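You operate a simulated robot arm through the tools that you are given. There is no shell and no other tool. Be economical: measure what you need, move in short steps, check, and stop when the job is done.

You run a simulated robot arm. Do the job below in one go: nothing can be reset, and whatever is moved stays where it is left.

TASK
Slide the blue core on the air shaft and fill the shaft to the pressure on the card.
Fine: nozzle on before the tap opens; tap shut and hose vented before the nozzle goes back in its cup.
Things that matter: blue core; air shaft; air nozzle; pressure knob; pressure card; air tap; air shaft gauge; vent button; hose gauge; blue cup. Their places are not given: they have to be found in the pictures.

It is judged by the outcome, as a careful person would: the job done as asked, and still so three seconds after it is handed in. It fails if anything else is knocked over, pushed out of place, dropped, spilled or broken.

THE ROBOT
A 6-joint arm with a two-finger parallel gripper, fixed in place. Base frame: the origin is at the foot of the arm, x ahead of it, y to its left, z up; the work surface is at about z = 3. Readings come in mm, degrees, newtons and seconds.
With the tool pointing down near the work surface it reaches from about 140 to 580 mm from the base axis. Its first joint turns from -66.0 to 66.0 degrees. Payload 2.1 kg.
The TCP is the grasp point between the finger pads, 30 mm short of the fingertips. In the tool frame z runs along the fingers and y along their closing line. Largest opening 94 mm; finger width 28, thickness 10; the body of the gripper, 50 by 96 mm, starts 55 mm behind the TCP.
Orientation is that of the tool frame in the base frame, as a unit quaternion [x, y, z, w]. With the fingers straight down and closing along the base's y, the tool's x points along the base's -x, its y along +y and its z along -z.

THE INTERFACE
- The arm moves only by the tool servo_tool. Its argument "rows" is a list of rows, each a list of 7 numbers: the shift along the tool's x, y, z in mm, then the turn, a rotation vector about the tool's x, y, z in degrees, then the opening in per cent of the stroke, from 0 (shut) to 100 (fully open). In form: [[dx, dy, dz, rx, ry, rz, grip], ...]. A call has 1 to 20 rows; each row is the pose to reach, as a shift and turn from the pose commanded when the call began, along the tool's axes at that moment. Rows are played at 5 a second. More than 50 mm and 8.6 degrees between two rows, or a gripper value outside its range, and nothing of the call is played. Where a pose cannot be reached the arm comes as near as it can. A force on the tool above 90 N (or 10 N above the force at the start of the call, whichever is more), or a blocked arm, ends the call early, and 0.2 s more pass. The fingers move at their own pace (about 72 mm/s each) and stop on an object; they squeeze with about 31 N. The grip force told is the motor's: it shows also when the fingers shut on nothing. Time passes only in rows, and 0.2 s behind the last, so rows that repeat a pose let the fingers close. It gives the time, the measured TCP pose, the force on the tool (base axes), the opening and the grip force at its end, in the units of the frame above (readings bear some noise).
- Cameras (640 x 400 px; columns grow to the right, rows downward): "scene" is fixed at [45.7, -361.1, 502.8]; the picture's right is [0.87, -0.50, 0.00], its down [-0.20, -0.34, -0.92] and it looks along [0.46, 0.80, -0.40] (base axes); focal length 286 px, centre (320, 200). "wrist" rides on the gripper at [-37, 0, -58] in the tool frame; the picture's right is [0.00, -1.00, 0.00], its down [0.97, 0.00, -0.24] and it looks along [0.24, 0.00, 0.97] (tool axes); focal length 218 px, centre (320, 200).
- snapshot(camera): a new picture of that camera. It takes no simulated time.
- probe_pixels(camera, pixels): there is no depth. For up to 12 entries [column, row, z] of the newest picture of that camera ("zoom" is the newest enlarged one), the place [x, y] in the base frame at which the ray of that pixel passes the height z, good to about 3 mm. It takes no simulated time.
- zoom(camera, box): a new picture of the part [left, top, right, bottom] of that camera's present view, enlarged. It takes no simulated time.
- hand_in(): hands the job in; it is judged then, once.

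Work in short steps. Measure before you move; look again where a grasp or a placing could have gone wrong, and mend it. You have 80 turns and 34 pictures in all, those below and enlarged ones among them. Open the gripper and draw the arm clear of the work before you hand the job in, unless the task says otherwise; then end with one line.

The tools are called by a JSON object that holds its "fn" and its "kwargs". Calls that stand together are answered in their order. servo_tool: Moves the arm, as the interface text tells. Its arguments: {"type":"object","properties":{"rows":{"type":"array"}},"required":["rows"]} The other tools are called the same way: snapshot (camera) takes a picture; probe_pixels (camera, pixels) gives the place at which the rays of pixels pass given heights; zoom (camera, box) takes an enlarged picture of a part of a camera's view; hand_in () hands the job in.

At the start:

```text
t: 0.0
tcp_pos: [314.0, 108.6, 369.7]
orientation: [-0.001, 1.0, 0.0, 0.0]
force: [0.3, 0.1, -0.4]
gripper_width: 94.1
grasp_force: 0.1
```

scene: 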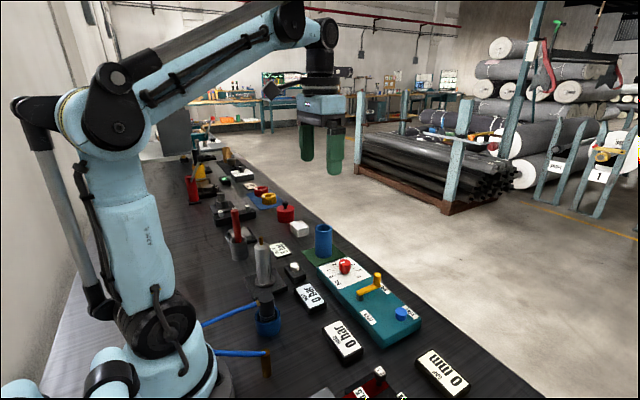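
wrist: 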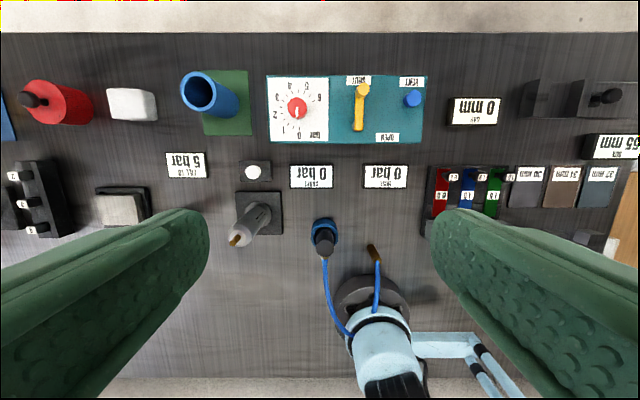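

The wrist view shows the blue core (205,93), the panel with knob/tap/button (350,110), the shaft (255,220), the nozzle in the blue cup (323,235) and a card (187,165). I enlarge to read the details.

{"fn": "zoom", "kwargs": {"camera": "wrist", "box": [150, 60, 430, 260]}}

{"fn": "zoom", "kwargs": {"camera": "scene", "box": [200, 200, 440, 390]}}

```text
2.00 times, centred on (290, 160) of wrist
```

zoom: 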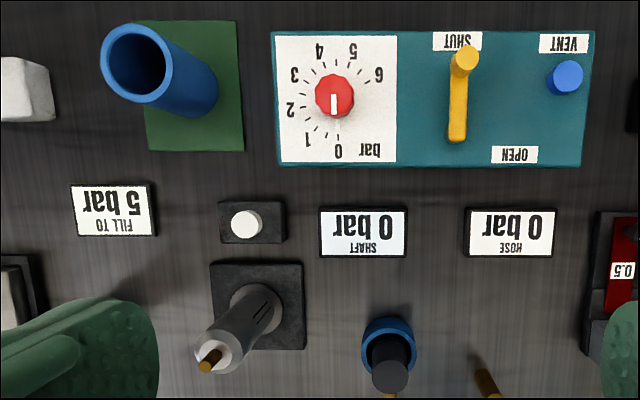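

```text
2.11 times, centred on (320, 295) of scene
```

zoom: 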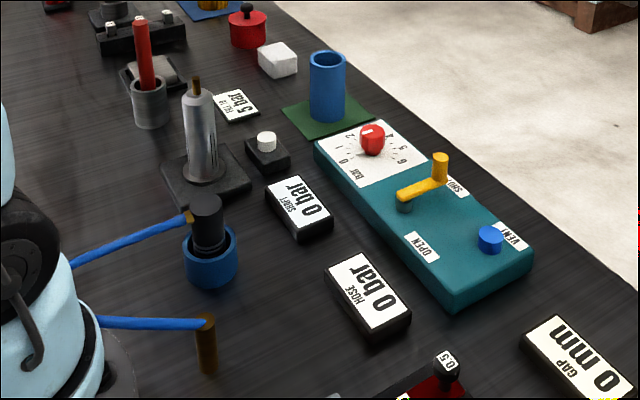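

Card: 5 bar. I now locate the items by probing at different heights from both cameras.

{"fn": "probe_pixels", "kwargs": {"camera": "wrist", "pixels": [[198.5, 92.5, 60], [198.5, 92.5, 80], [198.5, 92.5, 100], [297, 108, 50], [362, 90, 60], [359, 125, 40], [413, 98, 40], [235, 240, 100], [235, 240, 130], [258, 213, 10], [325, 246, 60], [325, 246, 80]]}}

{"fn": "probe_pixels", "kwargs": {"camera": "zoom", "pixels": [[327, 58, 60], [327, 58, 80], [327, 58, 100], [372, 135, 50], [440, 158, 60], [405, 205, 35], [490, 235, 40], [198, 92, 100], [198, 92, 130], [205, 175, 10], [206, 203, 60], [206, 203, 80]]}}

```text
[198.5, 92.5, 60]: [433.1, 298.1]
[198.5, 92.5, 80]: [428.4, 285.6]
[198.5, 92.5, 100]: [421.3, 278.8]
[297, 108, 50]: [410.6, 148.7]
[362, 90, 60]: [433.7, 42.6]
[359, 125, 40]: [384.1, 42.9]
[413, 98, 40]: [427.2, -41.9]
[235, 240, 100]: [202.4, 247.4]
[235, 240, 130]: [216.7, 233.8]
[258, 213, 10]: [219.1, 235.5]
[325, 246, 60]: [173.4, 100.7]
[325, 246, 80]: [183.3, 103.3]
```

```text
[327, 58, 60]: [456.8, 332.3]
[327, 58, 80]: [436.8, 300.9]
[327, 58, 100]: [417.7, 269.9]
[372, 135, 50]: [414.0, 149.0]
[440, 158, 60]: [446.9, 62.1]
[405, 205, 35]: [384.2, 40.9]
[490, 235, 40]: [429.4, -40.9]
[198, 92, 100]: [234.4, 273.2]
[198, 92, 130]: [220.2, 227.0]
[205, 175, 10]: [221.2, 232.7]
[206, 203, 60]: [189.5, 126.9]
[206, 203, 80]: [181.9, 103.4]
```

Core top is about (424,281,93), the knob (412,149,50), the tap pivot (384,42), the tap post (434,44,~72), the vent button (428,-41,40), the shaft (220,234) with its stem at ~128, and the nozzle (182,103,80). I move above the core and look.

{"fn": "servo_tool", "kwargs": {"rows": [[-25, 40, 25, 0, 0, 0, 100], [-55, 80, 50, 0, 0, 0, 100], [-80, 120, 80, 0, 0, 0, 100], [-100, 150, 110, 0, 0, 0, 100], [-110, 172, 140, 0, 0, 0, 100], [-110, 172, 140, 0, 0, 0, 100]]}}

{"fn": "snapshot", "kwargs": {"camera": "wrist"}}

```text
refused: row 1 steps farther than a row can; nothing moved
```

```text
29 pictures are left
```

wrist: 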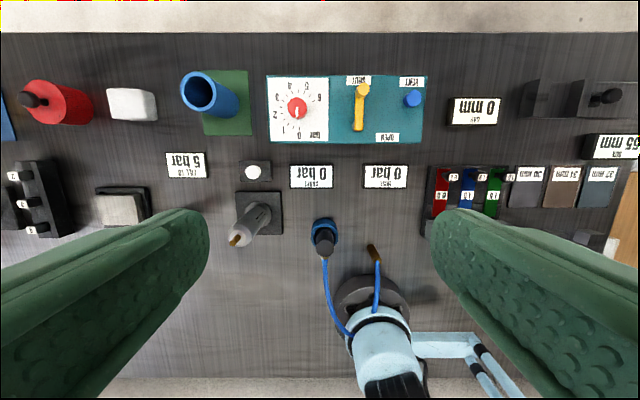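

The first step was too long (over 50 mm), so I use smaller rows.

{"fn": "servo_tool", "kwargs": {"rows": [[-20, 30, 22, 0, 0, 0, 100], [-40, 60, 44, 0, 0, 0, 100], [-60, 90, 66, 0, 0, 0, 100], [-80, 120, 90, 0, 0, 0, 100], [-95, 148, 115, 0, 0, 0, 100], [-110, 172, 140, 0, 0, 0, 100], [-110, 172, 140, 0, 0, 0, 100], [-110, 172, 140, 0, 0, 0, 100]]}}

{"fn": "snapshot", "kwargs": {"camera": "wrist"}}

```text
t: 1.8
tcp_pos: [424.2, 282.4, 228.7]
orientation: [0.0, 1.0, 0.001, 0.0]
force: [0.0, 0.0, -0.5]
gripper_width: 94.1
grasp_force: 0.1
```

```text
28 pictures are left
```

wrist: 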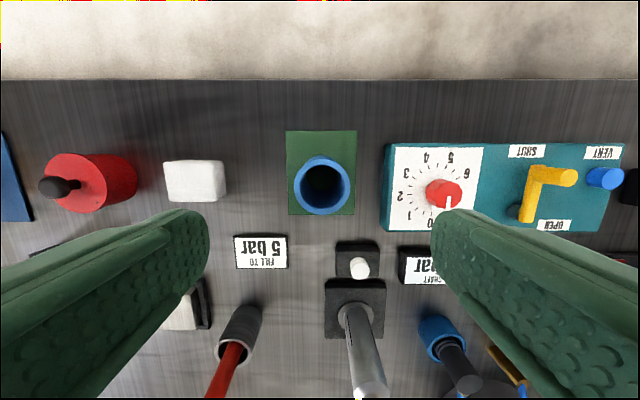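

The core's rim is centred at (322,186), about 56 px across. I probe its centre and edges at z=93.

{"fn": "probe_pixels", "kwargs": {"camera": "wrist", "pixels": [[322, 186, 93], [294, 186, 93], [350, 186, 93], [322, 157, 93], [322, 214, 93], [303, 183, 93], [342, 183, 93], [321, 213, 5], [369, 391, 120], [371, 390, 130], [356, 318, 15]]}}

```text
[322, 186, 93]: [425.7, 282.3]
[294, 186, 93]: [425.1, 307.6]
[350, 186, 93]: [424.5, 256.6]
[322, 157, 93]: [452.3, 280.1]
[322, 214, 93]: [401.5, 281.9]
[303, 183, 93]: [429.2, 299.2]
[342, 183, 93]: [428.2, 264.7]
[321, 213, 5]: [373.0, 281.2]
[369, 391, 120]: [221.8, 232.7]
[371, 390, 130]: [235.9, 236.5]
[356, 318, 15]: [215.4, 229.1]
```

Core OD ≈ 51 mm, centre (425.5,282). I descend to TCP z≈83 and grip.

{"fn": "servo_tool", "kwargs": {"rows": [[-1, 0, 30, 0, 0, 0, 100], [-1, 0, 65, 0, 0, 0, 100], [-1, 0, 100, 0, 0, 0, 100], [-1, 0, 125, 0, 0, 0, 100], [-1, 0, 145, 0, 0, 0, 100], [-1, 0, 145, 0, 0, 0, 100], [-1, 0, 145, 0, 0, 0, 50], [-1, 0, 145, 0, 0, 0, 30], [-1, 0, 145, 0, 0, 0, 30], [-1, 0, 145, 0, 0, 0, 30]]}}

```text
t: 4.0
tcp_pos: [424.9, 280.9, 83.9]
orientation: [0.0, 1.0, 0.0, 0.0]
force: [1.3, -0.1, -0.2]
gripper_width: 49.7
grasp_force: 30.8
```

Gripped (49.7 mm). I lift it by 165 mm and check.

{"fn": "servo_tool", "kwargs": {"rows": [[0, 0, -20, 0, 0, 0, 30], [0, 0, -50, 0, 0, 0, 30], [0, 0, -85, 0, 0, 0, 30], [0, 0, -120, 0, 0, 0, 30], [0, 0, -150, 0, 0, 0, 30], [0, 0, -170, 0, 0, 0, 30], [0, 0, -170, 0, 0, 0, 30]]}}

{"fn": "snapshot", "kwargs": {"camera": "scene"}}

{"fn": "snapshot", "kwargs": {"camera": "wrist"}}

```text
t: 5.6
tcp_pos: [426.6, 280.7, 254.7]
orientation: [0.0, 1.0, 0.0, 0.0]
force: [-0.1, 0.2, -1.0]
gripper_width: 49.2
grasp_force: 31.2
```

```text
27 pictures are left
```

scene: 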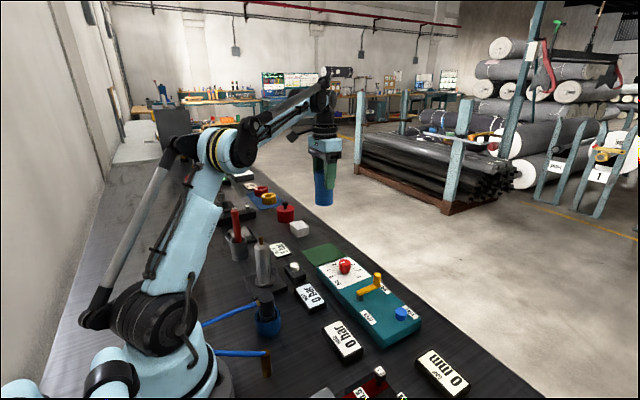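

```text
26 pictures are left
```

wrist: 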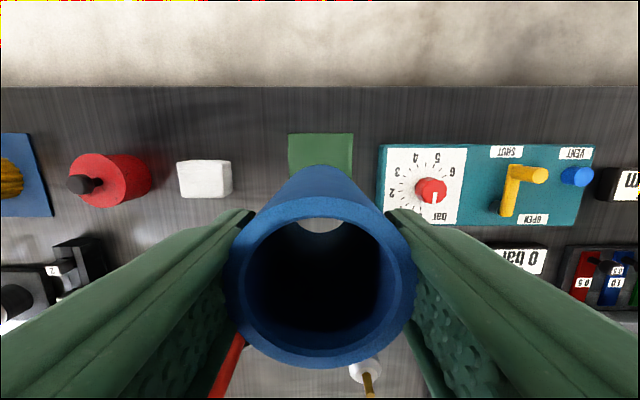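

Core held, and the shaft tip shows at (366,372). I enlarge the shaft in the scene to measure its axis well.

{"fn": "zoom", "kwargs": {"camera": "scene", "box": [200, 190, 328, 270]}}

{"fn": "probe_pixels", "kwargs": {"camera": "wrist", "pixels": [[365, 368, 115], [365, 368, 120], [366, 375, 125], [367, 380, 120]]}}

```text
5.00 times, centred on (264, 230) of scene
```

zoom: 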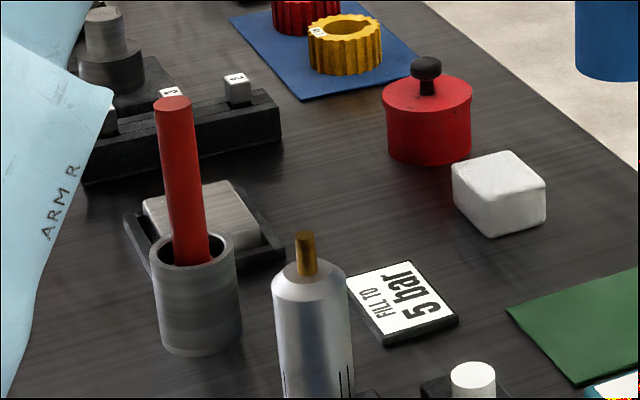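

```text
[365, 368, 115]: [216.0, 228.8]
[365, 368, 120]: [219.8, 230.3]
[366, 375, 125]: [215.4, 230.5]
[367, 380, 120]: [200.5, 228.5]
```

The bore is only slightly larger than the shaft, so I bring the wrist camera directly over the shaft (tool at x≈183, y≈234, z 255), where the shaft appears just above the core in the view.

{"fn": "servo_tool", "kwargs": {"rows": [[30, -6, 0, 0, 0, 0, 30], [65, -13, 0, 0, 0, 0, 30], [100, -20, 0, 0, 0, 0, 30], [140, -27, 0, 0, 0, 0, 30], [180, -35, 0, 0, 0, 0, 30], [215, -42, 0, 0, 0, 0, 30], [243, -47, 0, 0, 0, 0, 30], [243, -47, 0, 0, 0, 0, 30], [243, -47, 0, 0, 0, 0, 30]]}}

{"fn": "zoom", "kwargs": {"camera": "wrist", "box": [240, 90, 400, 190]}}

```text
t: 7.6
tcp_pos: [181.1, 232.6, 256.2]
orientation: [0.0, 1.0, 0.0, 0.0]
force: [-1.1, 0.2, -0.9]
gripper_width: 49.5
grasp_force: 31.0
```

```text
4.00 times, centred on (320, 140) of wrist
```

zoom: 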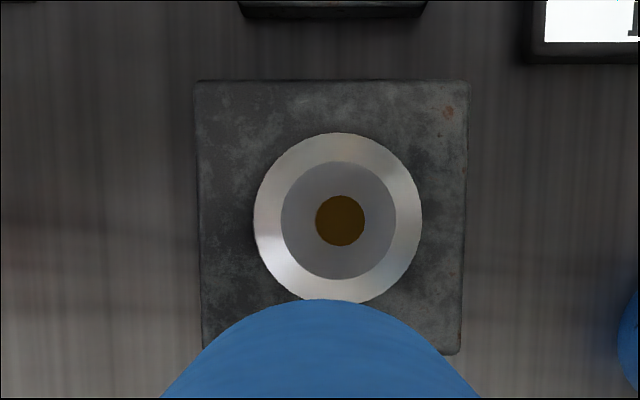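

Shaft axis is at zoom (339,219), so the required offset from here is tool dx≈-38, dy≈-4.2. I move over and lower to just past the shoulder, watching the force.

{"fn": "servo_tool", "kwargs": {"rows": [[-20, -2, 0, 0, 0, 0, 30], [-38, -4.2, 0, 0, 0, 0, 30], [-38, -4.2, 0, 0, 0, 0, 30], [-38, -4.2, 20, 0, 0, 0, 30], [-38, -4.2, 40, 0, 0, 0, 30], [-38, -4.2, 50, 0, 0, 0, 30], [-38, -4.2, 57, 0, 0, 0, 30], [-38, -4.2, 57, 0, 0, 0, 30]]}}

{"fn": "zoom", "kwargs": {"camera": "scene", "box": [200, 180, 328, 260]}}

```text
t: 9.4
tcp_pos: [221.2, 229.2, 196.5]
orientation: [0.0, 1.0, 0.0, 0.0]
force: [0.5, 1.1, -0.8]
gripper_width: 49.6
grasp_force: 31.2
```

```text
5.00 times, centred on (264, 220) of scene
```

zoom: 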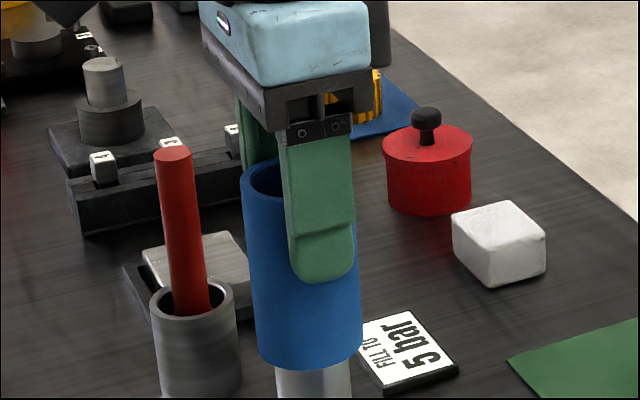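

The core looks well over the shaft. I lower gently in small steps past the shoulder, checking force.

{"fn": "servo_tool", "kwargs": {"rows": [[0, 0, 4, 0, 0, 0, 30], [0, 0, 8, 0, 0, 0, 30], [0, 0, 12, 0, 0, 0, 30], [0, 0, 15, 0, 0, 0, 30], [0, 0, 15, 0, 0, 0, 30]]}}

```text
t: 10.6
tcp_pos: [219.4, 230.1, 181.8]
orientation: [0.0, 1.0, 0.0, 0.0]
force: [0.1, 0.7, -0.3]
gripper_width: 49.3
grasp_force: 30.7
```

{"fn": "servo_tool", "kwargs": {"rows": [[0, 0, 5, 0, 0, 0, 30], [0, 0, 10, 0, 0, 0, 30], [0, 0, 15, 0, 0, 0, 30], [0, 0, 20, 0, 0, 0, 30], [0, 0, 20, 0, 0, 0, 30]]}}

{"fn": "zoom", "kwargs": {"camera": "scene", "box": [200, 190, 328, 270]}}

```text
t: 11.8
tcp_pos: [220.3, 229.7, 162.3]
orientation: [-0.001, 1.0, 0.0, 0.001]
force: [-0.1, 0.0, -1.0]
gripper_width: 49.3
grasp_force: 31.3
```

```text
5.00 times, centred on (264, 230) of scene
```

zoom: 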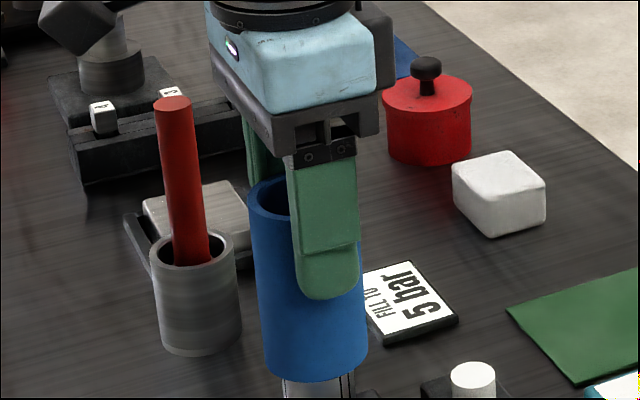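

The core has threaded over the shaft with no force. I lower it 50 mm more.

{"fn": "servo_tool", "kwargs": {"rows": [[0, 0, 10, 0, 0, 0, 30], [0, 0, 20, 0, 0, 0, 30], [0, 0, 30, 0, 0, 0, 30], [0, 0, 40, 0, 0, 0, 30], [0, 0, 48, 0, 0, 0, 30], [0, 0, 48, 0, 0, 0, 30]]}}

{"fn": "zoom", "kwargs": {"camera": "scene", "box": [200, 210, 328, 290]}}

```text
t: 13.2
tcp_pos: [220.2, 227.8, 113.8]
orientation: [0.0, 1.0, 0.0, 0.0]
force: [0.6, 0.3, -1.2]
gripper_width: 49.3
grasp_force: 30.6
```

```text
5.00 times, centred on (264, 250) of scene
```

zoom: 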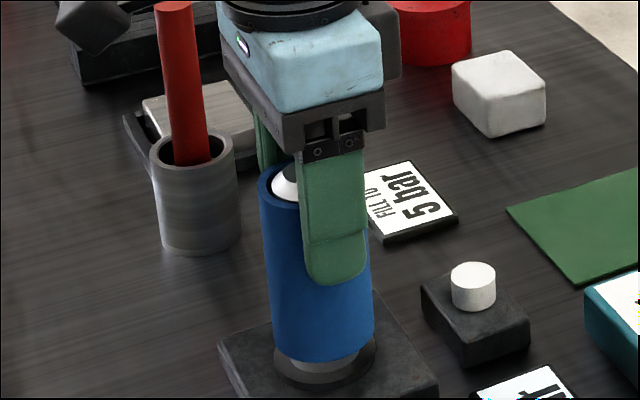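

The gap to the bottom collar is about 12–15 mm. I lower 12 mm, then check.

{"fn": "servo_tool", "kwargs": {"rows": [[0, 0, 4, 0, 0, 0, 30], [0, 0, 8, 0, 0, 0, 30], [0, 0, 11, 0, 0, 0, 30], [0, 0, 11, 0, 0, 0, 30]]}}

```text
t: 14.2
tcp_pos: [220.9, 229.7, 103.4]
orientation: [0.001, 1.0, 0.0, 0.0]
force: [-0.1, 0.1, -1.1]
gripper_width: 49.2
grasp_force: 30.9
```

{"fn": "servo_tool", "kwargs": {"rows": [[0, 0, 1.5, 0, 0, 0, 30], [0, 0, 3, 0, 0, 0, 30], [0, 0, 3, 0, 0, 0, 30]]}}

{"fn": "zoom", "kwargs": {"camera": "scene", "box": [200, 210, 328, 290]}}

```text
t: 15.0
tcp_pos: [220.7, 229.1, 99.4]
orientation: [-0.001, 1.0, -0.001, 0.0]
force: [-0.9, -2.2, 26.3]
gripper_width: 49.5
grasp_force: 30.8
```

```text
5.00 times, centred on (264, 250) of scene
```

zoom: 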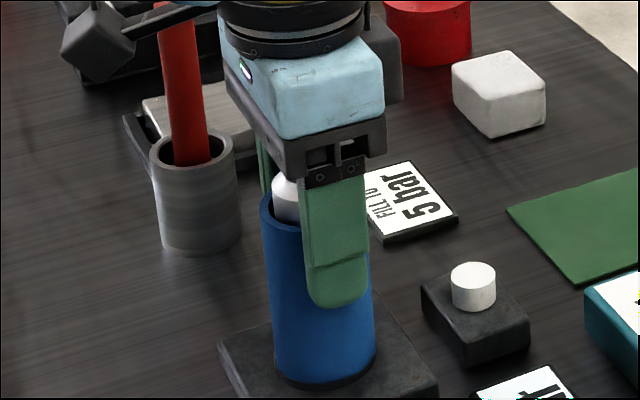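

The core is seated (26 N contact, gap closed). I release and rise straight up.

{"fn": "servo_tool", "kwargs": {"rows": [[0, 0, -1, 0, 0, 0, 30], [0, 0, -1, 0, 0, 0, 60], [0, 0, -1, 0, 0, 0, 80], [0, 0, -1, 0, 0, 0, 80], [0, 0, -20, 0, 0, 0, 80], [0, 0, -50, 0, 0, 0, 80], [0, 0, -85, 0, 0, 0, 80], [0, 0, -120, 0, 0, 0, 80], [0, 0, -120, 0, 0, 0, 80]]}}

{"fn": "snapshot", "kwargs": {"camera": "wrist"}}

```text
t: 17.0
tcp_pos: [220.4, 230.1, 221.2]
orientation: [0.0, 1.0, 0.001, 0.0]
force: [-0.4, -0.4, 0.5]
gripper_width: 75.3
grasp_force: 0.1
```

```text
19 pictures are left
```

wrist: 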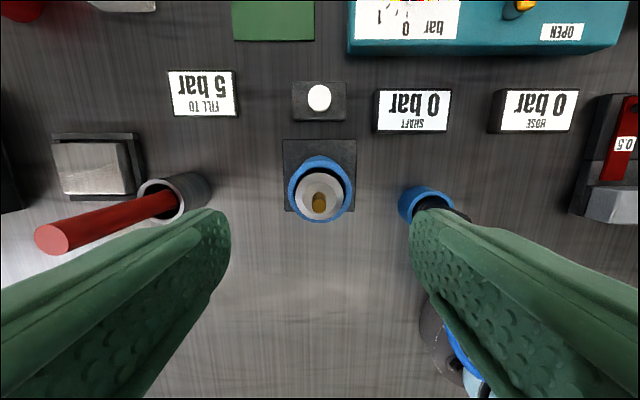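

Core upright on the shaft. Next I go to the knob, putting the wrist camera right above it (tool ≈ (375,149,220)).

{"fn": "servo_tool", "kwargs": {"rows": [[-35, -18, 0, 0, 0, 0, 80], [-70, -36, 0, 0, 0, 0, 80], [-105, -54, 0, 0, 0, 0, 80], [-140, -72, 0, 0, 0, 0, 80], [-155, -81, 0, 0, 0, 0, 80], [-155, -81, 0, 0, 0, 0, 80], [-155, -81, 0, 0, 0, 0, 80]]}}

{"fn": "zoom", "kwargs": {"camera": "wrist", "box": [240, 90, 560, 290]}}

```text
t: 18.6
tcp_pos: [375.9, 146.9, 219.2]
orientation: [0.0, 1.0, 0.0, 0.0]
force: [0.2, 0.9, -0.6]
gripper_width: 75.2
grasp_force: 0.1
```

```text
2.00 times, centred on (400, 190) of wrist
```

zoom: 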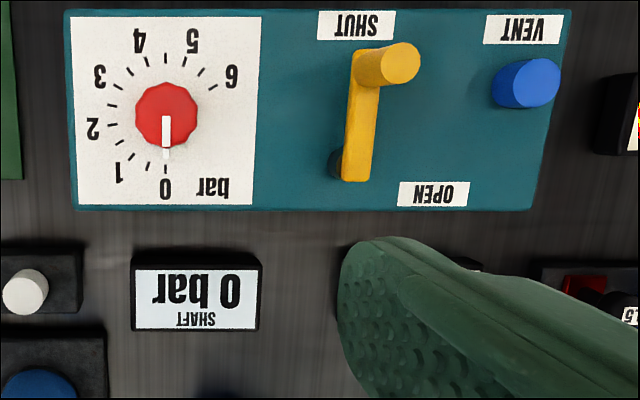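

The dial has 12 half-bar ticks over 240° (40° per bar), so 5 bar is 200° clockwise from 0. Knob centre is at zoom (166,114), offset dx≈-35.7, dy≈-3 from here. I move above it while pre-turning by -100°.

{"fn": "servo_tool", "kwargs": {"rows": [[-20, -1, 5, 0, 0, -8.4, 70], [-35.7, -3, 10, 0, 0, -16.8, 70], [-35.7, -3, 20, 0, 0, -25.2, 70], [-35.7, -3, 30, 0, 0, -33.6, 70], [-35.7, -3, 40, 0, 0, -42, 70], [-35.7, -3, 50, 0, 0, -50.4, 70], [-35.7, -3, 60, 0, 0, -58.8, 70], [-35.7, -3, 70, 0, 0, -67.2, 70], [-35.7, -3, 80, 0, 0, -75.6, 70], [-35.7, -3, 90, 0, 0, -84, 70], [-35.7, -3, 100, 0, 0, -92.4, 70], [-35.7, -3, 100, 0, 0, -100, 70], [-35.7, -3, 100, 0, 0, -100, 70], [-35.7, -3, 100, 0, 0, -100, 70]]}}

{"fn": "snapshot", "kwargs": {"camera": "wrist"}}

```text
t: 21.6
tcp_pos: [410.6, 145.6, 120.6]
orientation: [0.767, -0.642, 0.0, 0.0]
force: [0.5, -0.3, -0.9]
gripper_width: 65.7
grasp_force: 0.0
```

```text
17 pictures are left
```

wrist: 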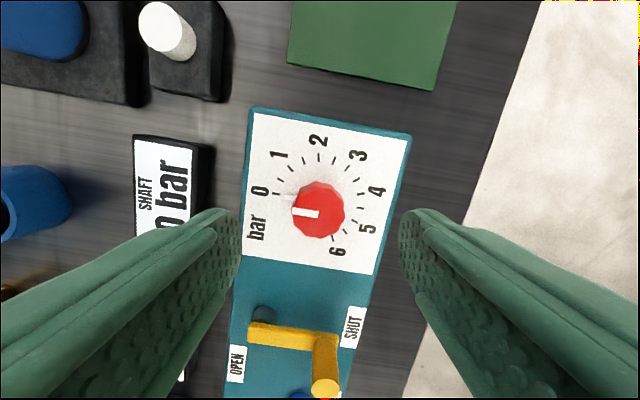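

Aligned: knob at (318,211), finger line symmetrical. I descend to TCP z≈72 and close on the knob.

{"fn": "servo_tool", "kwargs": {"rows": [[1.5, 0, 15, 0, 0, 0, 70], [1.5, 0, 30, 0, 0, 0, 70], [1.5, 0, 42, 0, 0, 0, 70], [1.5, 0, 50, 0, 0, 0, 70], [1.5, 0, 50, 0, 0, 0, 70], [1.5, 0, 50, 0, 0, 0, 40], [1.5, 0, 50, 0, 0, 0, 20], [1.5, 0, 50, 0, 0, 0, 10], [1.5, 0, 50, 0, 0, 0, 10]]}}

```text
t: 23.6
tcp_pos: [410.6, 143.6, 70.8]
orientation: [0.766, -0.643, -0.001, 0.001]
force: [-16.7, -3.8, -6.1]
gripper_width: 30.2
grasp_force: 45.6
```

The grip holds, but a -17 N force along x says the knob sits slightly toward -x (tool +y). I shift 1 mm that way and read again.

{"fn": "servo_tool", "kwargs": {"rows": [[0, 1, 0, 0, 0, 0, 10], [0, 1, 0, 0, 0, 0, 10]]}}

```text
t: 24.2
tcp_pos: [409.0, 142.9, 70.4]
orientation: [0.765, -0.644, 0.001, 0.0]
force: [-8.6, -0.8, -4.8]
gripper_width: 30.3
grasp_force: 44.5
```

Force halved; another 1 mm, then turn +100° in this call.

{"fn": "servo_tool", "kwargs": {"rows": [[0, 1, 0, 0, 0, 0, 10], [0, 1, 0, 0, 0, 8, 10], [0, 1, 0, 0, 0, 16, 10], [0, 1, 0, 0, 0, 24, 10], [0, 1, 0, 0, 0, 32, 10], [0, 1, 0, 0, 0, 40, 10], [0, 1, 0, 0, 0, 48, 10], [0, 1, 0, 0, 0, 56, 10], [0, 1, 0, 0, 0, 64, 10], [0, 1, 0, 0, 0, 72, 10], [0, 1, 0, 0, 0, 80, 10], [0, 1, 0, 0, 0, 88, 10], [0, 1, 0, 0, 0, 96, 10], [0, 1, 0, 0, 0, 100, 10], [0, 1, 0, 0, 0, 100, 10]]}}

{"fn": "snapshot", "kwargs": {"camera": "wrist"}}

```text
t: 27.4
tcp_pos: [409.2, 145.7, 70.0]
orientation: [0.0, 1.0, 0.003, 0.0]
force: [-4.1, 24.4, 6.3]
gripper_width: 29.9
grasp_force: 45.3
```

```text
16 pictures are left
```

wrist: 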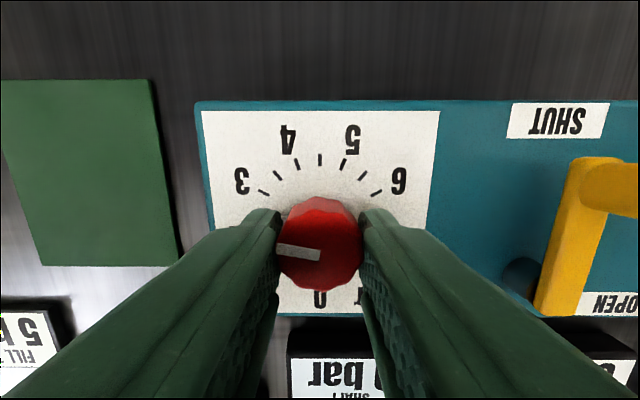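

The knob follows (pointer at ~100°). +24 N along y, so I shift 2.5 mm in +y while continuing another 100°.

{"fn": "servo_tool", "kwargs": {"rows": [[0, 2.5, 0, 0, 0, 0, 10], [0, 2.5, 0, 0, 0, 8, 10], [0, 2.5, 0, 0, 0, 16, 10], [0, 2.5, 0, 0, 0, 24, 10], [0, 2.5, 0, 0, 0, 32, 10], [0, 2.5, 0, 0, 0, 40, 10], [0, 2.5, 0, 0, 0, 48, 10], [0, 2.5, 0, 0, 0, 56, 10], [0, 2.5, 0, 0, 0, 64, 10], [0, 2.5, 0, 0, 0, 72, 10], [0, 2.5, 0, 0, 0, 80, 10], [0, 2.5, 0, 0, 0, 88, 10], [0, 2.5, 0, 0, 0, 96, 10], [0, 2.5, 0, 0, 0, 100, 10], [0, 2.5, 0, 0, 0, 100, 10]]}}

{"fn": "zoom", "kwargs": {"camera": "wrist", "box": [200, 100, 440, 320]}}

```text
t: 30.6
tcp_pos: [409.5, 147.2, 69.9]
orientation: [0.767, 0.642, 0.002, 0.001]
force: [9.6, 0.4, 7.4]
gripper_width: 30.3
grasp_force: 45.0
```

```text
1.82 times, centred on (320, 210) of wrist
```

zoom: 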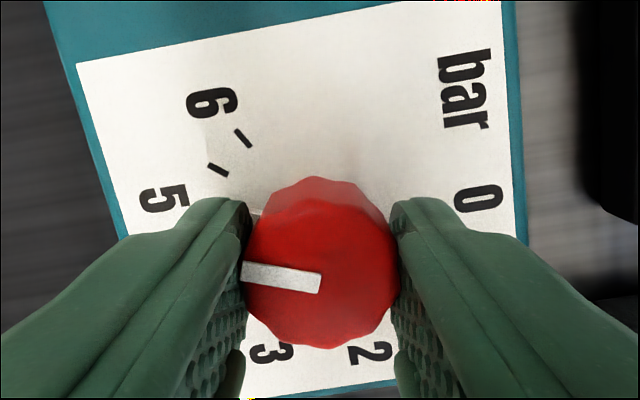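

I release, rise, and turn back to see the pointer from directly above.

{"fn": "servo_tool", "kwargs": {"rows": [[0, 0, 0, 0, 0, 0, 40], [0, 0, 0, 0, 0, 0, 60], [0, 0, -15, 0, 0, 0, 70], [0, 0, -40, 0, 0, -8, 70], [0, 0, -75, 0, 0, -16, 70], [0, 0, -110, 0, 0, -24, 70], [0, 0, -130, 0, 0, -32, 70], [0, 0, -130, 0, 0, -40, 70], [0, 0, -130, 0, 0, -48, 70], [0, 0, -130, 0, 0, -56, 70], [0, 0, -130, 0, 0, -64, 70], [0, 0, -130, 0, 0, -72, 70], [0, 0, -130, 0, 0, -80, 70], [0, 0, -130, 0, 0, -88, 70], [0, 0, -130, 0, 0, -96, 70], [0, 0, -130, 0, 0, -100, 70], [0, 0, -130, 0, 0, -100, 70]]}}

{"fn": "zoom", "kwargs": {"camera": "wrist", "box": [270, 150, 370, 250]}}

```text
t: 34.2
tcp_pos: [409.0, 144.3, 200.0]
orientation: [-0.001, 1.0, 0.0, 0.0]
force: [-0.5, -0.1, 0.3]
gripper_width: 65.5
grasp_force: 0.0
```

```text
4.00 times, centred on (320, 200) of wrist
```

zoom: 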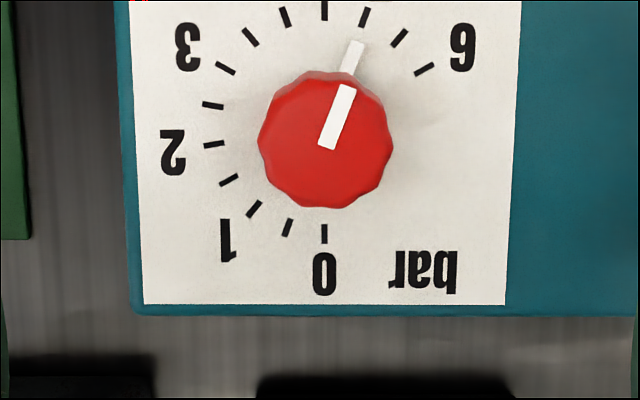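

The pointer lies on the 5 mark. Now I fly to the nozzle, putting the camera above it (tool ≈ (145,103,220)).

{"fn": "servo_tool", "kwargs": {"rows": [[35, -6, -10, 0, 0, 0, 80], [75, -12, -20, 0, 0, 0, 80], [115, -18, -20, 0, 0, 0, 80], [155, -25, -20, 0, 0, 0, 80], [195, -31, -20, 0, 0, 0, 80], [235, -37, -20, 0, 0, 0, 80], [264, -41, -20, 0, 0, 0, 80], [264, -41, -20, 0, 0, 0, 80], [264, -41, -20, 0, 0, 0, 80]]}}

{"fn": "snapshot", "kwargs": {"camera": "wrist"}}

```text
t: 36.2
tcp_pos: [144.1, 105.9, 218.9]
orientation: [0.001, 1.0, 0.001, 0.0]
force: [-0.1, 0.2, 0.7]
gripper_width: 75.4
grasp_force: 0.1
```

```text
13 pictures are left
```

wrist: 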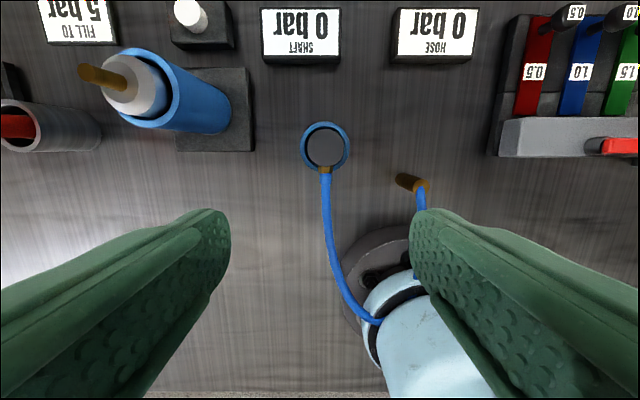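

Nozzle top centre (325,147): offset dx≈-36, dy≈-4.4. I move over it and down to TCP z≈78, then check alignment before closing.

{"fn": "servo_tool", "kwargs": {"rows": [[-18, -2, 0, 0, 0, 0, 80], [-36, -4.4, 0, 0, 0, 0, 80], [-36, -4.4, 30, 0, 0, 0, 80], [-36, -4.4, 65, 0, 0, 0, 80], [-36, -4.4, 100, 0, 0, 0, 80], [-36, -4.4, 125, 0, 0, 0, 80], [-36, -4.4, 138, 0, 0, 0, 80], [-36, -4.4, 138, 0, 0, 0, 80]]}}

{"fn": "snapshot", "kwargs": {"camera": "wrist"}}

```text
t: 38.0
tcp_pos: [180.2, 101.7, 81.2]
orientation: [0.0, 1.0, 0.0, 0.0]
force: [-0.4, 0.3, 0.6]
gripper_width: 75.2
grasp_force: 0.1
```

```text
12 pictures are left
```

wrist: 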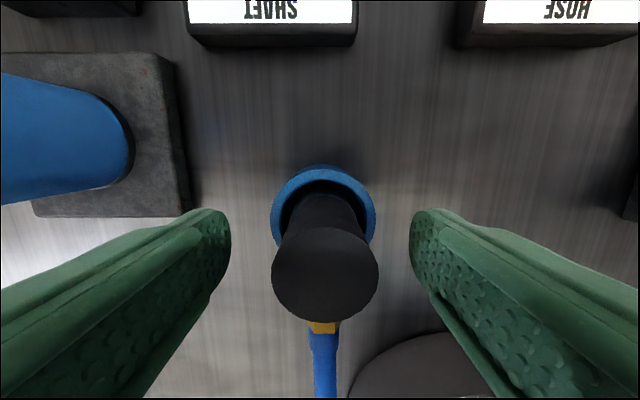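

Nozzle centred at (325,272), 1.5 mm to the right. I correct, lower 3 mm and close.

{"fn": "servo_tool", "kwargs": {"rows": [[0, -1.5, 3, 0, 0, 0, 80], [0, -1.5, 3, 0, 0, 0, 50], [0, -1.5, 3, 0, 0, 0, 30], [0, -1.5, 3, 0, 0, 0, 10], [0, -1.5, 3, 0, 0, 0, 10], [0, -1.5, 3, 0, 0, 0, 10]]}}

```text
t: 39.4
tcp_pos: [182.1, 99.0, 79.2]
orientation: [0.0, 1.0, 0.0, 0.0]
force: [0.1, 0.2, -0.7]
gripper_width: 31.3
grasp_force: 30.9
```

Gripped (31.3 mm). I lift 140 mm, then carry it over the shaft axis (relative dx -39, dy +130.2).

{"fn": "servo_tool", "kwargs": {"rows": [[0, 0, -20, 0, 0, 0, 10], [0, 0, -50, 0, 0, 0, 10], [0, 0, -80, 0, 0, 0, 10], [0, 0, -110, 0, 0, 0, 10], [0, 0, -140, 0, 0, 0, 10], [-10, 33, -140, 0, 0, 0, 10], [-20, 66, -140, 0, 0, 0, 10], [-30, 100, -140, 0, 0, 0, 10], [-39, 130.2, -140, 0, 0, 0, 10], [-39, 130.2, -140, 0, 0, 0, 10], [-39, 130.2, -140, 0, 0, 0, 10]]}}

{"fn": "zoom", "kwargs": {"camera": "scene", "box": [184, 170, 344, 270]}}

{"fn": "snapshot", "kwargs": {"camera": "wrist"}}

```text
t: 41.8
tcp_pos: [219.9, 225.9, 219.5]
orientation: [0.001, 1.0, -0.008, 0.0]
force: [-3.4, -33.1, 46.6]
gripper_width: 38.8
grasp_force: 31.3
```

```text
4.00 times, centred on (264, 220) of scene
```

zoom: 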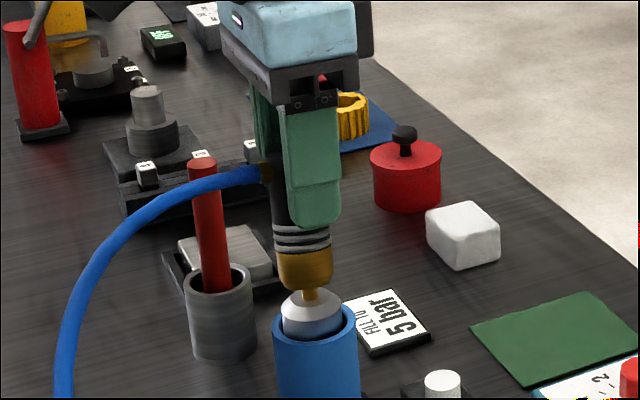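

```text
10 pictures are left
```

wrist: 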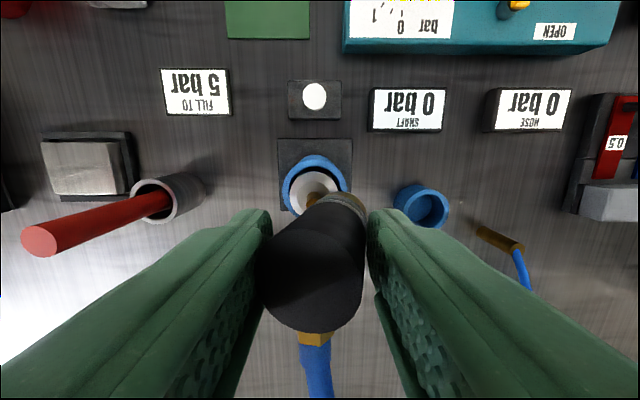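

The nozzle is longer than thought: its brass end has caught the stem (47 N, opening 38.8, tilted). I lift straight up 25 mm and look.

{"fn": "servo_tool", "kwargs": {"rows": [[0, 0, -8, 0, 0, 0, 10], [0, 0, -16, 0, 0, 0, 10], [0, 0, -26, 0, 0, 0, 10], [0, 0, -26, 0, 0, 0, 10], [0, 0, -26, 0, 0, 0, 10]]}}

{"fn": "zoom", "kwargs": {"camera": "scene", "box": [184, 160, 344, 260]}}

```text
t: 43.0
tcp_pos: [219.2, 229.7, 246.3]
orientation: [0.001, 1.0, 0.001, -0.001]
force: [-1.1, 0.5, -2.0]
gripper_width: 31.1
grasp_force: 30.4
```

```text
4.00 times, centred on (264, 210) of scene
```

zoom: 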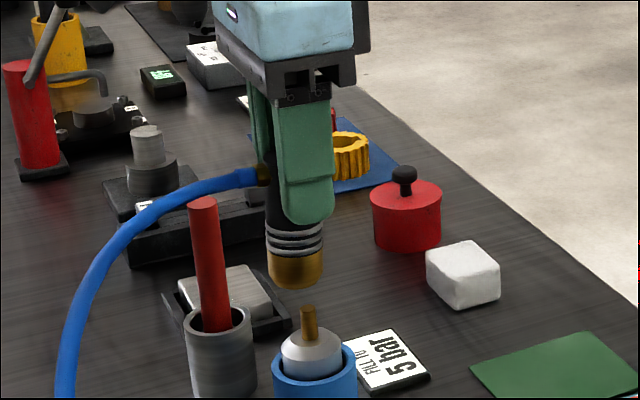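

Recovered: width 31.1, nozzle upright and free. In this view the nozzle tip (295,280) looks left of the stem axis (305 there). I check with the wrist camera.

{"fn": "snapshot", "kwargs": {"camera": "wrist"}}

```text
8 pictures are left
```

wrist: 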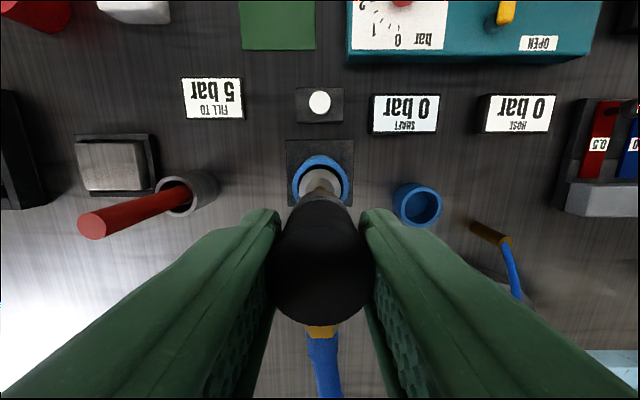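

{"fn": "zoom", "kwargs": {"camera": "wrist", "box": [260, 145, 388, 225]}}

```text
5.00 times, centred on (324, 185) of wrist
```

zoom: 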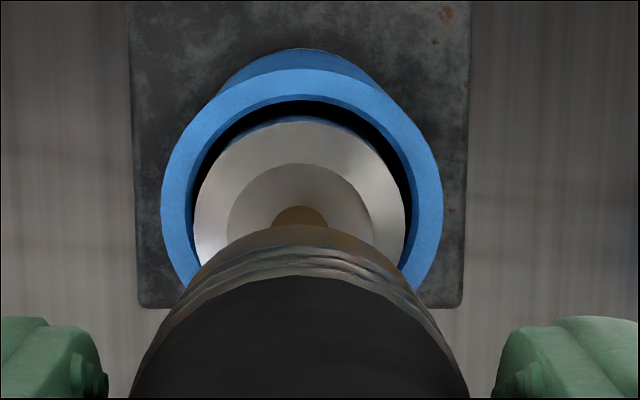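

Measurements say the nozzle tip sits about 5 mm toward -x and leans ~2° (it was nudged at contact). I correct with ry -2° and dx -2.3 at this height and lower 10 mm to just above the stem.

{"fn": "servo_tool", "kwargs": {"rows": [[-1, 0, 0, 0, -1, 0, 10], [-2.3, 0, 0, 0, -2, 0, 10], [-2.3, 0, 8, 0, -2, 0, 10], [-2.3, 0, 16, 0, -2, 0, 10], [-2.3, 0, 16, 0, -2, 0, 10]]}}

{"fn": "zoom", "kwargs": {"camera": "scene", "box": [216, 190, 312, 250]}}

```text
t: 44.2
tcp_pos: [222.6, 228.8, 229.1]
orientation: [0.0, 1.0, 0.001, 0.018]
force: [-0.1, -0.1, -1.5]
gripper_width: 31.1
grasp_force: 31.1
```

```text
6.67 times, centred on (264, 220) of scene
```

zoom: 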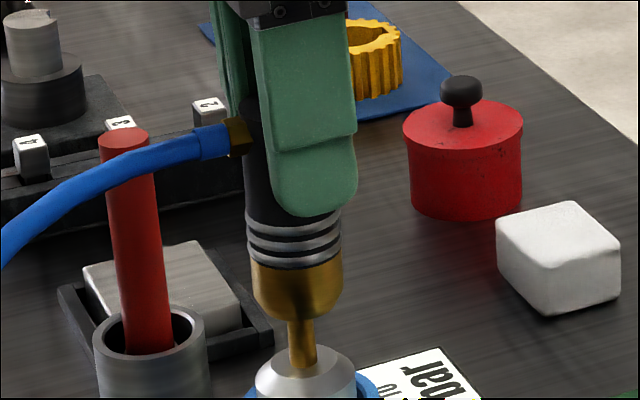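

Now the brass tip (297,300) lines up with the stem axis (~298). I lower gently.

{"fn": "servo_tool", "kwargs": {"rows": [[0, 0, 2, 0, 0, 0, 10], [0, 0, 4, 0, 0, 0, 10], [0, 0, 6, 0, 0, 0, 10], [0, 0, 8, 0, 0, 0, 10], [0, 0, 8, 0, 0, 0, 10]]}}

```text
t: 45.4
tcp_pos: [223.0, 229.9, 221.3]
orientation: [0.0, 1.0, 0.0, 0.017]
force: [-0.2, -0.2, -1.5]
gripper_width: 31.1
grasp_force: 30.6
```

{"fn": "servo_tool", "kwargs": {"rows": [[0, 0, 2, 0, 0, 0, 10], [0, 0, 4, 0, 0, 0, 10], [0, 0, 6, 0, 0, 0, 10], [0, 0, 6, 0, 0, 0, 10]]}}

```text
t: 46.4
tcp_pos: [221.6, 228.9, 216.9]
orientation: [-0.001, 1.0, 0.0, 0.017]
force: [-0.2, 0.5, -2.3]
gripper_width: 31.0
grasp_force: 31.6
```

No resistance below the earlier contact height, so the stem is entering the socket. I continue in small steps.

{"fn": "servo_tool", "kwargs": {"rows": [[0, 0, 2, 0, 0, 0, 10], [0, 0, 4, 0, 0, 0, 10], [0, 0, 6, 0, 0, 0, 10], [0, 0, 6, 0, 0, 0, 10]]}}

```text
t: 47.4
tcp_pos: [222.8, 229.8, 210.7]
orientation: [0.0, 1.0, 0.0, 0.018]
force: [0.1, -0.7, -3.2]
gripper_width: 31.2
grasp_force: 31.0
```

{"fn": "servo_tool", "kwargs": {"rows": [[0, 0, 2, 0, 0, 0, 10], [0, 0, 4, 0, 0, 0, 10], [0, 0, 4, 0, 0, 0, 10]]}}

```text
t: 48.2
tcp_pos: [223.8, 229.2, 205.2]
orientation: [0.0, 1.0, 0.0, 0.018]
force: [-0.5, 0.7, -2.5]
gripper_width: 31.2
grasp_force: 30.9
```

{"fn": "servo_tool", "kwargs": {"rows": [[0, 0, 2, 0, 0, 0, 10], [0, 0, 4, 0, 0, 0, 10], [0, 0, 4, 0, 0, 0, 10]]}}

```text
t: 49.0
tcp_pos: [223.2, 229.8, 202.3]
orientation: [0.0, 1.0, 0.0, 0.018]
force: [-4.7, -3.7, 34.9]
gripper_width: 31.4
grasp_force: 30.9
```

Contact of 35 N at z≈202. I check the seat in the picture.

{"fn": "zoom", "kwargs": {"camera": "scene", "box": [216, 195, 312, 255]}}

```text
6.67 times, centred on (264, 225) of scene
```

zoom: 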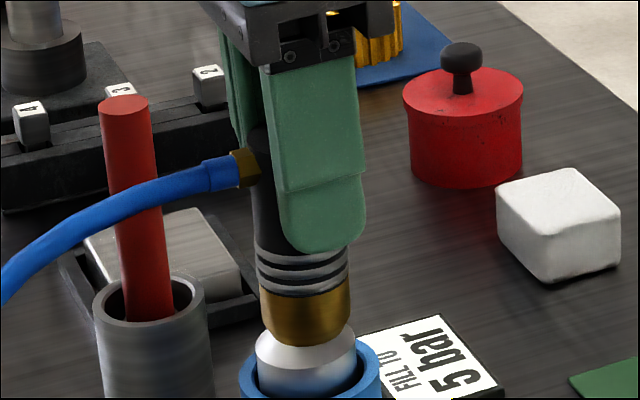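

The brass end sits flush on the shaft head. I release, rise, and straighten the tool.

{"fn": "servo_tool", "kwargs": {"rows": [[0, 0, -1, 0, 0, 0, 30], [0, 0, -1, 0, 0, 0, 60], [0, 0, -1, 0, 0, 0, 60], [0, 0, -15, 0, 0, 0, 65], [0, 0, -40, 0, 0, 0, 70], [0, 0, -65, 0, 0, 0, 70], [0, 0, -85, 0, 2, 0, 70], [0, 0, -85, 0, 2, 0, 70], [0, 0, -85, 0, 2, 0, 70]]}}

```text
t: 51.0
tcp_pos: [221.1, 229.3, 286.5]
orientation: [0.0, 1.0, 0.0, 0.0]
force: [-0.6, 0.1, 0.9]
gripper_width: 65.9
grasp_force: 0.2
```

Now I go above the tap post (433,42), staying high first.

{"fn": "servo_tool", "kwargs": {"rows": [[-32, -28, 0, 0, 0, 0, 70], [-64, -56, 0, 0, 0, 0, 70], [-96, -84, 0, 0, 0, 0, 70], [-128, -112, 10, 0, 0, 0, 60], [-160, -140, 35, 0, 0, 0, 50], [-190, -168, 65, 0, 0, 0, 50], [-212, -187, 95, 0, 0, 0, 50], [-212, -187, 125, 0, 0, 0, 50], [-212, -187, 125, 0, 0, 0, 50], [-212, -187, 125, 0, 0, 0, 50]]}}

{"fn": "snapshot", "kwargs": {"camera": "wrist"}}

```text
refused: row 6 steps farther than a row can; nothing moved
```

```text
4 pictures are left
```

wrist: 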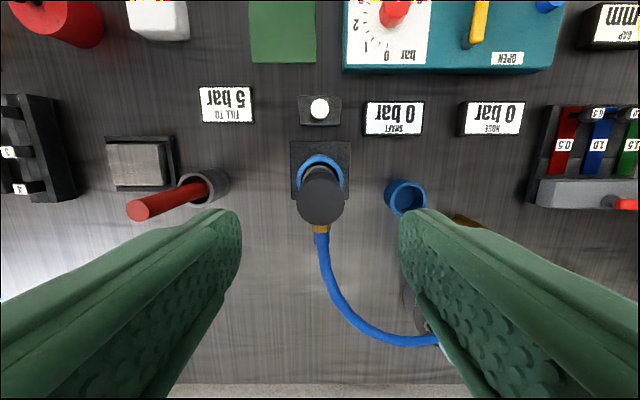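

Refused for step length; that picture does confirm the nozzle standing on the shaft. I repeat with shorter steps, without a picture.

{"fn": "servo_tool", "kwargs": {"rows": [[-30, -26, 0, 0, 0, 0, 70], [-60, -53, 0, 0, 0, 0, 70], [-90, -79, 0, 0, 0, 0, 70], [-120, -106, 10, 0, 0, 0, 60], [-148, -131, 30, 0, 0, 0, 50], [-175, -155, 55, 0, 0, 0, 50], [-198, -175, 85, 0, 0, 0, 50], [-212, -187, 115, 0, 0, 0, 50], [-212, -187, 126, 0, 0, 0, 50], [-212, -187, 126, 0, 0, 0, 50], [-212, -187, 126, 0, 0, 0, 50]]}}

```text
t: 53.4
tcp_pos: [433.6, 41.5, 160.6]
orientation: [0.0, 1.0, 0.0, 0.0]
force: [0.0, 0.0, 0.0]
gripper_width: 46.9
grasp_force: 0.1
```

Above the post (433.6,41.5). I descend to TCP z≈82 and close on the post.

{"fn": "servo_tool", "kwargs": {"rows": [[0, 0, 25, 0, 0, 0, 50], [0, 0, 50, 0, 0, 0, 50], [0, 0, 68, 0, 0, 0, 50], [0, 0, 78, 0, 0, 0, 50], [0, 0, 78, 0, 0, 0, 50], [0, 0, 78, 0, 0, 0, 25], [0, 0, 78, 0, 0, 0, 5], [0, 0, 78, 0, 0, 0, 0], [0, 0, 78, 0, 0, 0, 0]]}}

```text
t: 55.4
tcp_pos: [432.0, 42.7, 82.3]
orientation: [0.0, 1.0, 0.001, 0.0]
force: [1.4, 0.0, -7.4]
gripper_width: 16.5
grasp_force: 44.6
```

Post gripped (16.5 mm). I swing it along the arc clockwise (R≈49) in two halves, watching force.

{"fn": "servo_tool", "kwargs": {"rows": [[0.5, -7, 0, 0, 0, 8.2, 0], [2, -13.8, 0, 0, 0, 16.4, 0], [4.5, -20.4, 0, 0, 0, 24.6, 0], [7.8, -26.5, 0, 0, 0, 32.8, 0], [12, -32.1, 0, 0, 0, 41, 0], [12, -32.1, 0, 0, 0, 41, 0]]}}

```text
t: 56.8
tcp_pos: [419.4, 11.5, 81.6]
orientation: [0.35, 0.937, 0.002, -0.003]
force: [-21.2, 20.2, -3.7]
gripper_width: 16.5
grasp_force: 45.4
```

The force is purely radial inward (~29 N), so the radius is a bit smaller. I shift 2.5 mm inward and continue 48°.

{"fn": "servo_tool", "kwargs": {"rows": [[2.5, 0, 0, 0, 0, 0, 0], [3, -6.7, 0, 0, 0, 8, 0], [4.4, -13.2, 0, 0, 0, 16, 0], [6.6, -19.5, 0, 0, 0, 24, 0], [9.8, -25.4, 0, 0, 0, 32, 0], [13.7, -30.9, 0, 0, 0, 40, 0], [18.4, -35.7, 0, 0, 0, 48, 0], [18.4, -35.7, 0, 0, 0, 48, 0]]}}

{"fn": "snapshot", "kwargs": {"camera": "scene"}}

```text
t: 58.6
tcp_pos: [383.7, -5.5, 82.6]
orientation: [0.703, 0.712, 0.001, 0.0]
force: [8.1, 7.8, 21.1]
gripper_width: 16.4
grasp_force: 45.5
```

```text
3 pictures are left
```

scene: 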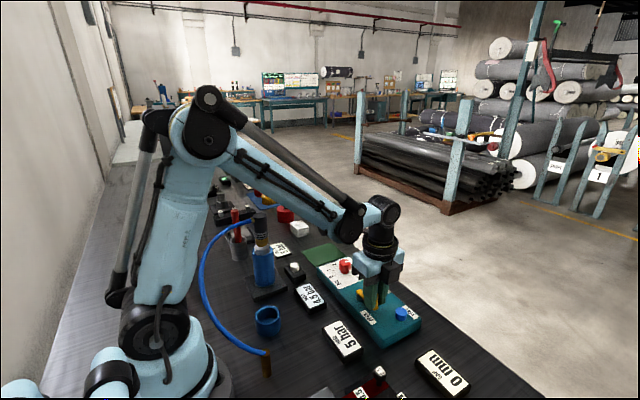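

The hose gauge reads 5 bar and the shaft ~4.5 and rising. I hold still ~4 s to let it reach 5.

{"fn": "servo_tool", "kwargs": {"rows": [[0, 0, 0, 0, 0, 0, 0], [0, 0, 0, 0, 0, 0, 0], [0, 0, 0, 0, 0, 0, 0], [0, 0, 0, 0, 0, 0, 0], [0, 0, 0, 0, 0, 0, 0], [0, 0, 0, 0, 0, 0, 0], [0, 0, 0, 0, 0, 0, 0], [0, 0, 0, 0, 0, 0, 0], [0, 0, 0, 0, 0, 0, 0], [0, 0, 0, 0, 0, 0, 0], [0, 0, 0, 0, 0, 0, 0], [0, 0, 0, 0, 0, 0, 0], [0, 0, 0, 0, 0, 0, 0], [0, 0, 0, 0, 0, 0, 0], [0, 0, 0, 0, 0, 0, 0], [0, 0, 0, 0, 0, 0, 0], [0, 0, 0, 0, 0, 0, 0], [0, 0, 0, 0, 0, 0, 0], [0, 0, 0, 0, 0, 0, 0], [0, 0, 0, 0, 0, 0, 0]]}}

{"fn": "zoom", "kwargs": {"camera": "scene", "box": [240, 230, 432, 350]}}

```text
t: 62.8
tcp_pos: [384.3, -4.3, 81.7]
orientation: [0.701, 0.713, 0.002, 0.001]
force: [18.1, 7.7, 19.9]
gripper_width: 17.1
grasp_force: 44.8
```

```text
3.33 times, centred on (336, 290) of scene
```

zoom: 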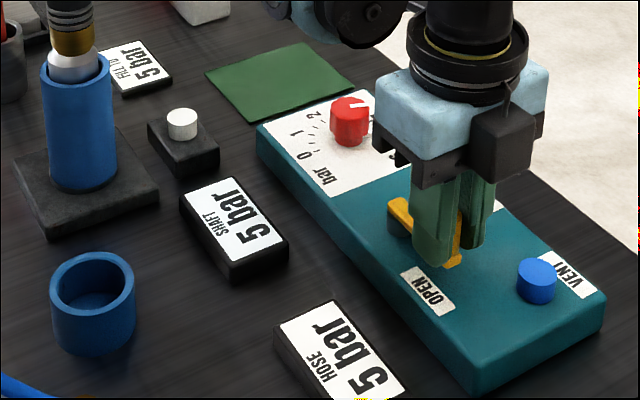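

The shaft reads 5 bar with the hose at 5 bar. I swing the tap back to SHUT along the reverse arc.

{"fn": "servo_tool", "kwargs": {"rows": [[0.9, 6.9, 0, 0, 0, -8.2, 0], [2.7, 13.7, 0, 0, 0, -16.4, 0], [5.4, 20.2, 0, 0, 0, -24.6, 0], [9, 26.3, 0, 0, 0, -32.8, 0], [13.2, 31.8, 0, 0, 0, -41, 0], [18, 36.7, 0, 0, 0, -49.2, 0], [23.4, 40.9, 0, 0, 0, -57.4, 0], [29.1, 44.2, 0, 0, 0, -65.6, 0], [35.2, 46.6, 0, 0, 0, -73.8, 0], [41.5, 48, 0, 0, 0, -82, 0], [47.5, 48.5, 0, 0, 0, -89.5, 0], [48.7, 48.5, 0, 0, 0, -89.5, 0], [48.7, 48.5, 0, 0, 0, -89.5, 0]]}}

```text
t: 65.6
tcp_pos: [432.2, 43.9, 81.3]
orientation: [-0.004, 1.0, 0.0, 0.002]
force: [18.1, -7.3, -10.3]
gripper_width: 16.4
grasp_force: 45.1
```

Back at the SHUT stop. I open, rise, and close the fingers on the way to above the vent button (428,-41).

{"fn": "servo_tool", "kwargs": {"rows": [[0, 0, 0, 0, 0, 0, 20], [0, 0, 0, 0, 0, 0, 40], [0, 0, 0, 0, 0, 0, 40], [0, 0, -20, 0, 0, 0, 40], [0, 0, -45, 0, 0, 0, 40], [1.5, -35, -45, 0, 0, 0, 20], [3, -65, -45, 0, 0, 0, 0], [4, -85, -45, 0, 0, 0, 0], [4, -85, -35, 0, 0, 0, 0], [4, -85, -20, 0, 0, 0, 0], [4, -85, 0, 0, 0, 0, 0], [4, -85, 0, 0, 0, 0, 0]]}}

```text
t: 68.2
tcp_pos: [428.2, -38.9, 83.4]
orientation: [-0.004, 1.0, 0.0, 0.0]
force: [0.1, -0.1, 0.7]
gripper_width: 0.0
grasp_force: 30.5
```

I press down slowly.

{"fn": "servo_tool", "kwargs": {"rows": [[0, -1.5, 5, 0, 0, 0, 0], [0, -1.5, 10, 0, 0, 0, 0], [0, -1.5, 13, 0, 0, 0, 0], [0, -1.5, 13, 0, 0, 0, 0]]}}

```text
t: 69.2
tcp_pos: [427.3, -41.6, 69.1]
orientation: [-0.004, 1.0, 0.0, 0.001]
force: [0.9, 2.3, 8.4]
gripper_width: 0.1
grasp_force: 30.6
```

Contact (8 N) at z≈69. I press 4 mm further and hold 2 s.

{"fn": "servo_tool", "kwargs": {"rows": [[0, 0, 2, 0, 0, 0, 0], [0, 0, 4, 0, 0, 0, 0], [0, 0, 4, 0, 0, 0, 0], [0, 0, 4, 0, 0, 0, 0], [0, 0, 4, 0, 0, 0, 0], [0, 0, 4, 0, 0, 0, 0], [0, 0, 4, 0, 0, 0, 0], [0, 0, 4, 0, 0, 0, 0], [0, 0, 4, 0, 0, 0, 0], [0, 0, 4, 0, 0, 0, 0], [0, 0, 4, 0, 0, 0, 0], [0, 0, 4, 0, 0, 0, 0]]}}

{"fn": "zoom", "kwargs": {"camera": "scene", "box": [224, 230, 432, 360]}}

```text
t: 71.8
tcp_pos: [427.8, -41.0, 67.2]
orientation: [-0.004, 1.0, 0.001, 0.0]
force: [1.2, 6.8, 46.3]
gripper_width: 0.1
grasp_force: 31.7
```

```text
3.08 times, centred on (328, 295) of scene
```

zoom: 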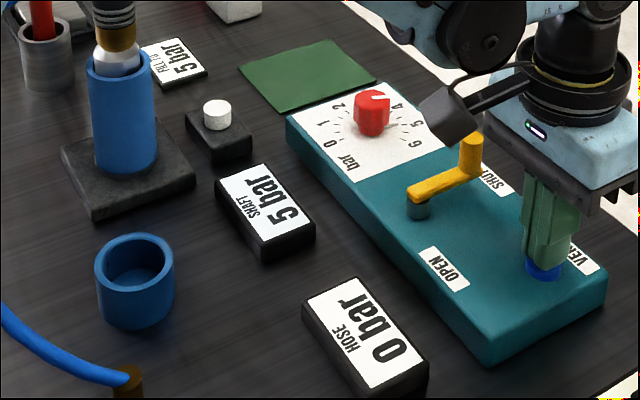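

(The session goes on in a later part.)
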